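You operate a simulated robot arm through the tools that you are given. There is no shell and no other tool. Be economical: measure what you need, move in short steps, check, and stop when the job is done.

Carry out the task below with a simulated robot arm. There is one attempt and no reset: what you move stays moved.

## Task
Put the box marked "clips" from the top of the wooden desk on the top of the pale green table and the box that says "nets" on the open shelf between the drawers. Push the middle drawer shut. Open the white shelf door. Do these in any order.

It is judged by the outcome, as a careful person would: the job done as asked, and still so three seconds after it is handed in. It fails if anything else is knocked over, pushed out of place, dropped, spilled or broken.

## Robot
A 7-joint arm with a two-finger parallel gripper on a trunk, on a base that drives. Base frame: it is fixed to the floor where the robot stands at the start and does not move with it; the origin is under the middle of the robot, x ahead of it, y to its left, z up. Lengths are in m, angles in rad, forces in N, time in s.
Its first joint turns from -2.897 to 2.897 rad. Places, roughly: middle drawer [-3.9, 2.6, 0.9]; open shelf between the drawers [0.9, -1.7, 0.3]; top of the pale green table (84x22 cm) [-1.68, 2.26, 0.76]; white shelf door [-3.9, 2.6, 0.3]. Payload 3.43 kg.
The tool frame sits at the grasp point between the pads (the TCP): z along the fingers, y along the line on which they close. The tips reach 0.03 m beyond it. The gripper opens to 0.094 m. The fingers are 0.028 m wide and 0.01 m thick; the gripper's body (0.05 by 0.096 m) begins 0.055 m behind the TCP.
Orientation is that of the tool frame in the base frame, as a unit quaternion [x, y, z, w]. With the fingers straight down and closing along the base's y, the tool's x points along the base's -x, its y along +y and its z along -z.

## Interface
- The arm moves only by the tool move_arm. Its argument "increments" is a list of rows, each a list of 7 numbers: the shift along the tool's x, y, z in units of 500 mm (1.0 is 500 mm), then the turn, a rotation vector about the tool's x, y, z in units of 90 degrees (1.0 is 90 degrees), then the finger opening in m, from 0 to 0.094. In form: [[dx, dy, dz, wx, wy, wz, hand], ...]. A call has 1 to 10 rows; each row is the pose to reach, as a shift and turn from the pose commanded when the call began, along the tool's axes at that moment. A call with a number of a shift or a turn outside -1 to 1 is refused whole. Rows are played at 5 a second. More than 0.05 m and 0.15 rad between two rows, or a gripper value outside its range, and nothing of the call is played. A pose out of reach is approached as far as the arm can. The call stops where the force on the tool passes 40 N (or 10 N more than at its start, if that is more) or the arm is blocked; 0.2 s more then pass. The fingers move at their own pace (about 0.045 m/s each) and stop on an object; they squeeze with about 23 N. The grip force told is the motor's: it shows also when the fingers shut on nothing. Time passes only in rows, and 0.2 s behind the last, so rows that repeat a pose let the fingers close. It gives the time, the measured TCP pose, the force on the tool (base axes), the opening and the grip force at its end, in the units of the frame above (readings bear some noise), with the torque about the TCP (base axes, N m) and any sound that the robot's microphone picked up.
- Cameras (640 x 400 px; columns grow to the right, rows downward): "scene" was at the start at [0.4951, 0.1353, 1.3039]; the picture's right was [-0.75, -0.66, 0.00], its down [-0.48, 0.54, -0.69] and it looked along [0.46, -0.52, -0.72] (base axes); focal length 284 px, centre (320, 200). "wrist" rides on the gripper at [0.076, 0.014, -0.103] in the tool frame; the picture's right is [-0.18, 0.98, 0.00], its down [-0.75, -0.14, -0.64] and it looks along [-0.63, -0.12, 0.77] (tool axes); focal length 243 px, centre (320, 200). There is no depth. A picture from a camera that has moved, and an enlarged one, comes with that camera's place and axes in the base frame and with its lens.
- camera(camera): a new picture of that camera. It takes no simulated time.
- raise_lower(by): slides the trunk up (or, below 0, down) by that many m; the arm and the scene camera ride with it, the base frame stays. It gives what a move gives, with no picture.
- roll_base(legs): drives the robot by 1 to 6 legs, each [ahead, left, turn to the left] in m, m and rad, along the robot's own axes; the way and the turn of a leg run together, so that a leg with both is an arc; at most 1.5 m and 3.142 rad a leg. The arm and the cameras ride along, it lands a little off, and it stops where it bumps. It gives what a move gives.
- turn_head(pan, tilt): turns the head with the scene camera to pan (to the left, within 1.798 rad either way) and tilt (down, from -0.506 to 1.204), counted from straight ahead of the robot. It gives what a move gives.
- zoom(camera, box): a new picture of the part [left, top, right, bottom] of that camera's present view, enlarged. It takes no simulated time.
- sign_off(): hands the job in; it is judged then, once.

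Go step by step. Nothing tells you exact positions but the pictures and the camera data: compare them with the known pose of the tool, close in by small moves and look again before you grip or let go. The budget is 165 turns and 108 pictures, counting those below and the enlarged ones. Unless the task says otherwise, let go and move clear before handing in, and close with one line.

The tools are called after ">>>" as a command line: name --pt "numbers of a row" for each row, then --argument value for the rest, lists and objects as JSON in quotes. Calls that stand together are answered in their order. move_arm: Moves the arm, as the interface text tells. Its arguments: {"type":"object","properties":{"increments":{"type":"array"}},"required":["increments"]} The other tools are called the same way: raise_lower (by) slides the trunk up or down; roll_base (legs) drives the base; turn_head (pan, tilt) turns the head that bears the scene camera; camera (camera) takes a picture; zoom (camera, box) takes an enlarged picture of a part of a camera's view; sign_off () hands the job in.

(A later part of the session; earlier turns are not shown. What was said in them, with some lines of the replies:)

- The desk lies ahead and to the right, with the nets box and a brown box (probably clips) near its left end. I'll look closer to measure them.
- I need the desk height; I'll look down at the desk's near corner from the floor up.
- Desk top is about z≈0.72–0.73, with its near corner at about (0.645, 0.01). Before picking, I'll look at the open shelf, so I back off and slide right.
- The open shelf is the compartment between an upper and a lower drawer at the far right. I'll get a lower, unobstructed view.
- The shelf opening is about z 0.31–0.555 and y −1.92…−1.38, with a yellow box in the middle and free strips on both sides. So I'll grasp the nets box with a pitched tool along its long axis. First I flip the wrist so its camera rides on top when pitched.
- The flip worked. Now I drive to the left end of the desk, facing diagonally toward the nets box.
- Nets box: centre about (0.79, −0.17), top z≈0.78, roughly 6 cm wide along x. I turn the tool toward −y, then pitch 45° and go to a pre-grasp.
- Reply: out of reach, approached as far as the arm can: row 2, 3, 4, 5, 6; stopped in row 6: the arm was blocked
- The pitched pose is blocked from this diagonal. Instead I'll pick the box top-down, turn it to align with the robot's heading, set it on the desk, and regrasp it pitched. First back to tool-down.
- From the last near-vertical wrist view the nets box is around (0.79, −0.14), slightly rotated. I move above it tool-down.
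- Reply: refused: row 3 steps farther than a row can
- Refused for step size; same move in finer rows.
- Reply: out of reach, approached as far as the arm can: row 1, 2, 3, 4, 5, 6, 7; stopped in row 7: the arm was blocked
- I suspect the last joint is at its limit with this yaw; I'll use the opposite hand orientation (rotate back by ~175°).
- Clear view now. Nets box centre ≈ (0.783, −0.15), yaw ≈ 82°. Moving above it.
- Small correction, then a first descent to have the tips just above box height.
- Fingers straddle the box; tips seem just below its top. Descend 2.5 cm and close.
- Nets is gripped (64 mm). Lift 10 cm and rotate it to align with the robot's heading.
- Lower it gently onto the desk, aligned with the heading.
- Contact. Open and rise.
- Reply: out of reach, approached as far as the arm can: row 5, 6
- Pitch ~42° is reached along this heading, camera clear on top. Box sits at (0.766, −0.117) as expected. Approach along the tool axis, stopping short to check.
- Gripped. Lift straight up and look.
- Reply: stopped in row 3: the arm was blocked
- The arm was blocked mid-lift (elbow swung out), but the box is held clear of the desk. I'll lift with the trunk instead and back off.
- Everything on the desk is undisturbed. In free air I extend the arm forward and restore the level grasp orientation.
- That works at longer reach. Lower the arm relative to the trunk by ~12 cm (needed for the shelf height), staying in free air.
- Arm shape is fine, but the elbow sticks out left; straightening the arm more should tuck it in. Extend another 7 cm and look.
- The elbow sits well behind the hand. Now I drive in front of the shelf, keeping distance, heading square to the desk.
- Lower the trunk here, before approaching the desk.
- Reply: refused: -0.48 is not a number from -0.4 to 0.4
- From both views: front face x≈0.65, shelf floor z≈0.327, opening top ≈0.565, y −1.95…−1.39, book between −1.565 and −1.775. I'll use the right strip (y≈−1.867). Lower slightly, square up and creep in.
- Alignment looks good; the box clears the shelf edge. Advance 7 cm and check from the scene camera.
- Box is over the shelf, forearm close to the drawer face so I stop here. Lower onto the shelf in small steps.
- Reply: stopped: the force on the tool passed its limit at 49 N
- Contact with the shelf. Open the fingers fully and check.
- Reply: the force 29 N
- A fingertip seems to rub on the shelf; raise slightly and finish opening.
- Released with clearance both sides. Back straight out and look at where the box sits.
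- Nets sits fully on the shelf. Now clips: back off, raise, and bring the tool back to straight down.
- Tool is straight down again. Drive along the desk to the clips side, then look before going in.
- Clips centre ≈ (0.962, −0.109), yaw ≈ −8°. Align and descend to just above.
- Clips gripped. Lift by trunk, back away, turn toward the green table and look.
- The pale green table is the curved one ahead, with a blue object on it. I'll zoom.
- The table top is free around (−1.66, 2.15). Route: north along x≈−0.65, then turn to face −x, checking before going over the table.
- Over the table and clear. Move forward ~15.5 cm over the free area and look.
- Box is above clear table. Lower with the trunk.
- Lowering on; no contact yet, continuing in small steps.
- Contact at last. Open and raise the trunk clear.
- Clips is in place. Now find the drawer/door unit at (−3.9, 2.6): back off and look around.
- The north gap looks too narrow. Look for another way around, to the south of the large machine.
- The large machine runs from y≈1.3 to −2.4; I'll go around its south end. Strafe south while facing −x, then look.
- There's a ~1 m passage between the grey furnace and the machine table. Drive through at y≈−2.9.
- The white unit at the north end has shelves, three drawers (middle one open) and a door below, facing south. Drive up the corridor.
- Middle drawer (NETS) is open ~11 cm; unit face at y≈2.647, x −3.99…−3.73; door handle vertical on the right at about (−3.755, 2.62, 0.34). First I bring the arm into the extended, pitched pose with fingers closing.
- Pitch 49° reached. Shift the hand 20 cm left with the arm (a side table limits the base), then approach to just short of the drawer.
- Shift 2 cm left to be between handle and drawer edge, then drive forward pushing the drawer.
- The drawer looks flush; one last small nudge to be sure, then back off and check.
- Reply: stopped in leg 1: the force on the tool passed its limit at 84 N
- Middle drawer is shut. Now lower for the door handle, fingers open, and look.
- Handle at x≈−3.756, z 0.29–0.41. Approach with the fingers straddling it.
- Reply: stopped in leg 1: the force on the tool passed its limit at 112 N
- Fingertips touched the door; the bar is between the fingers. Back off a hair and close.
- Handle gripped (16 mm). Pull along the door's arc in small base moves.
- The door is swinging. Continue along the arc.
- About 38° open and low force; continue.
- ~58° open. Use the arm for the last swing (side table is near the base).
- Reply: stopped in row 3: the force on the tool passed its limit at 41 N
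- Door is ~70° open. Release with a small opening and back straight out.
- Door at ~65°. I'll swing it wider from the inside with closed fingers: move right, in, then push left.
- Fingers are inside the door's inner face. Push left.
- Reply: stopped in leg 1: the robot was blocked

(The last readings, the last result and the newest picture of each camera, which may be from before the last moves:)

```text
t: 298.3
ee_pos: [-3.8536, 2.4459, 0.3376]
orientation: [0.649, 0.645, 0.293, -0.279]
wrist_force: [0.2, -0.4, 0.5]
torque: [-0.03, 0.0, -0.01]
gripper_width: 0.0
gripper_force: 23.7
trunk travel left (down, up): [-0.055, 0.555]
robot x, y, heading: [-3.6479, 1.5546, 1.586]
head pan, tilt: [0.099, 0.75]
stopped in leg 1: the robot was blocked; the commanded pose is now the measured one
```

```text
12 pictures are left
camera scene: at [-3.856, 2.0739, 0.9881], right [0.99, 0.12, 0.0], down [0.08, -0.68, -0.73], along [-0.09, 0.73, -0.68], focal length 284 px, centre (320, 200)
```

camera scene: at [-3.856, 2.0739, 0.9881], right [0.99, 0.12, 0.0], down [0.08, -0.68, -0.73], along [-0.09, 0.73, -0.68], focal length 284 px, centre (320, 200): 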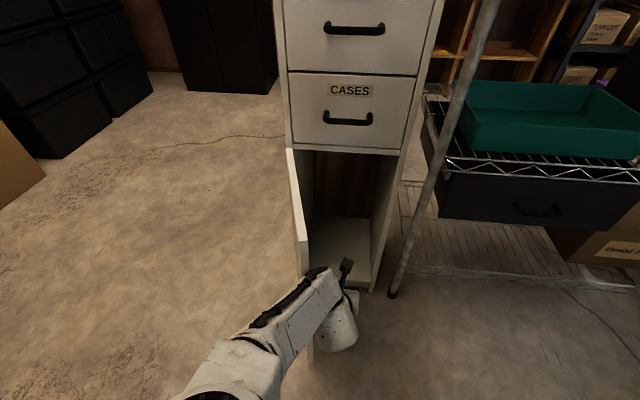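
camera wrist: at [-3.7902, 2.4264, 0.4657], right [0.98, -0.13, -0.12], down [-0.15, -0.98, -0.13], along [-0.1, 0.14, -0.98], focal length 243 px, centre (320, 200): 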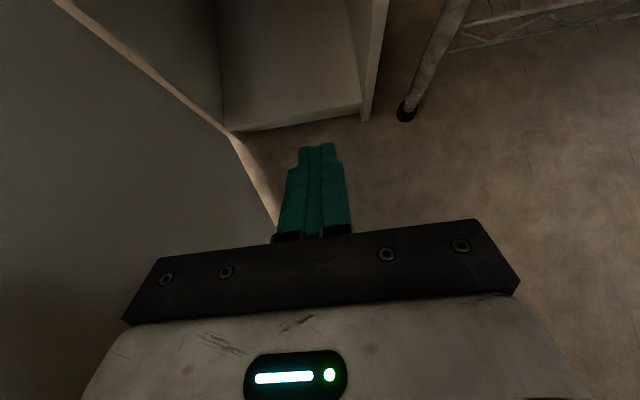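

Blocked by the forearm near the door's end; the door is now ~75° open, which is plainly open. Ease right, back away and check.

>>> roll_base --legs '[[0, -0.03, 0], [-0.4, 0, 0]]'

>>> camera --camera "scene"

```text
t: 301.2
ee_pos: [-3.8195, 2.0544, 0.3394]
orientation: [0.649, 0.645, 0.292, -0.278]
wrist_force: [0.6, 0.2, 0.5]
torque: [0.0, 0.03, -0.01]
gripper_width: 0.0001
gripper_force: 23.3
trunk travel left (down, up): [-0.055, 0.555]
robot x, y, heading: [-3.6067, 1.1599, 1.591]
head pan, tilt: [0.099, 0.75]
```

```text
11 pictures are left
camera scene: at [-3.8204, 1.6817, 0.9883], right [0.99, 0.12, 0.0], down [0.08, -0.68, -0.73], along [-0.09, 0.73, -0.68], focal length 284 px, centre (320, 200)
```

scene: 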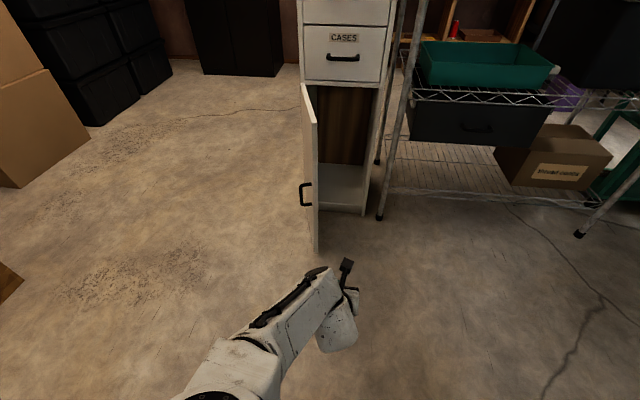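

The door stands open. One last look up to confirm the drawer stayed shut.

>>> turn_head --pan 0.1 --tilt 0.35

>>> camera --camera "scene"

```text
t: 302.1
ee_pos: [-3.8191, 2.054, 0.3388]
orientation: [0.648, 0.646, 0.292, -0.28]
wrist_force: [0.1, 0.4, 0.3]
torque: [0.01, -0.02, 0.02]
gripper_width: 0.0001
gripper_force: 22.9
trunk travel left (down, up): [-0.055, 0.555]
robot x, y, heading: [-3.6068, 1.1592, 1.591]
head pan, tilt: [0.099, 0.351]
```

```text
10 pictures are left
camera scene: at [-3.8216, 1.6918, 1.0239], right [0.99, 0.12, 0.0], down [0.04, -0.34, -0.94], along [-0.11, 0.93, -0.34], focal length 284 px, centre (320, 200)
```

scene: 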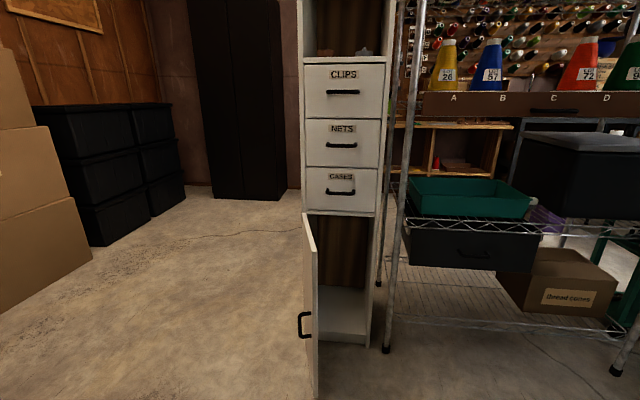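

The drawer is shut, the door is open, and both boxes are placed, so I'm handing in.

>>> sign_off

```text
The job is handed in.
```

The job is handed in with all four parts done: the clips box is on the pale green table, the nets box is on the open shelf, the middle drawer is shut, and the white shelf door is open to about 75–80°.
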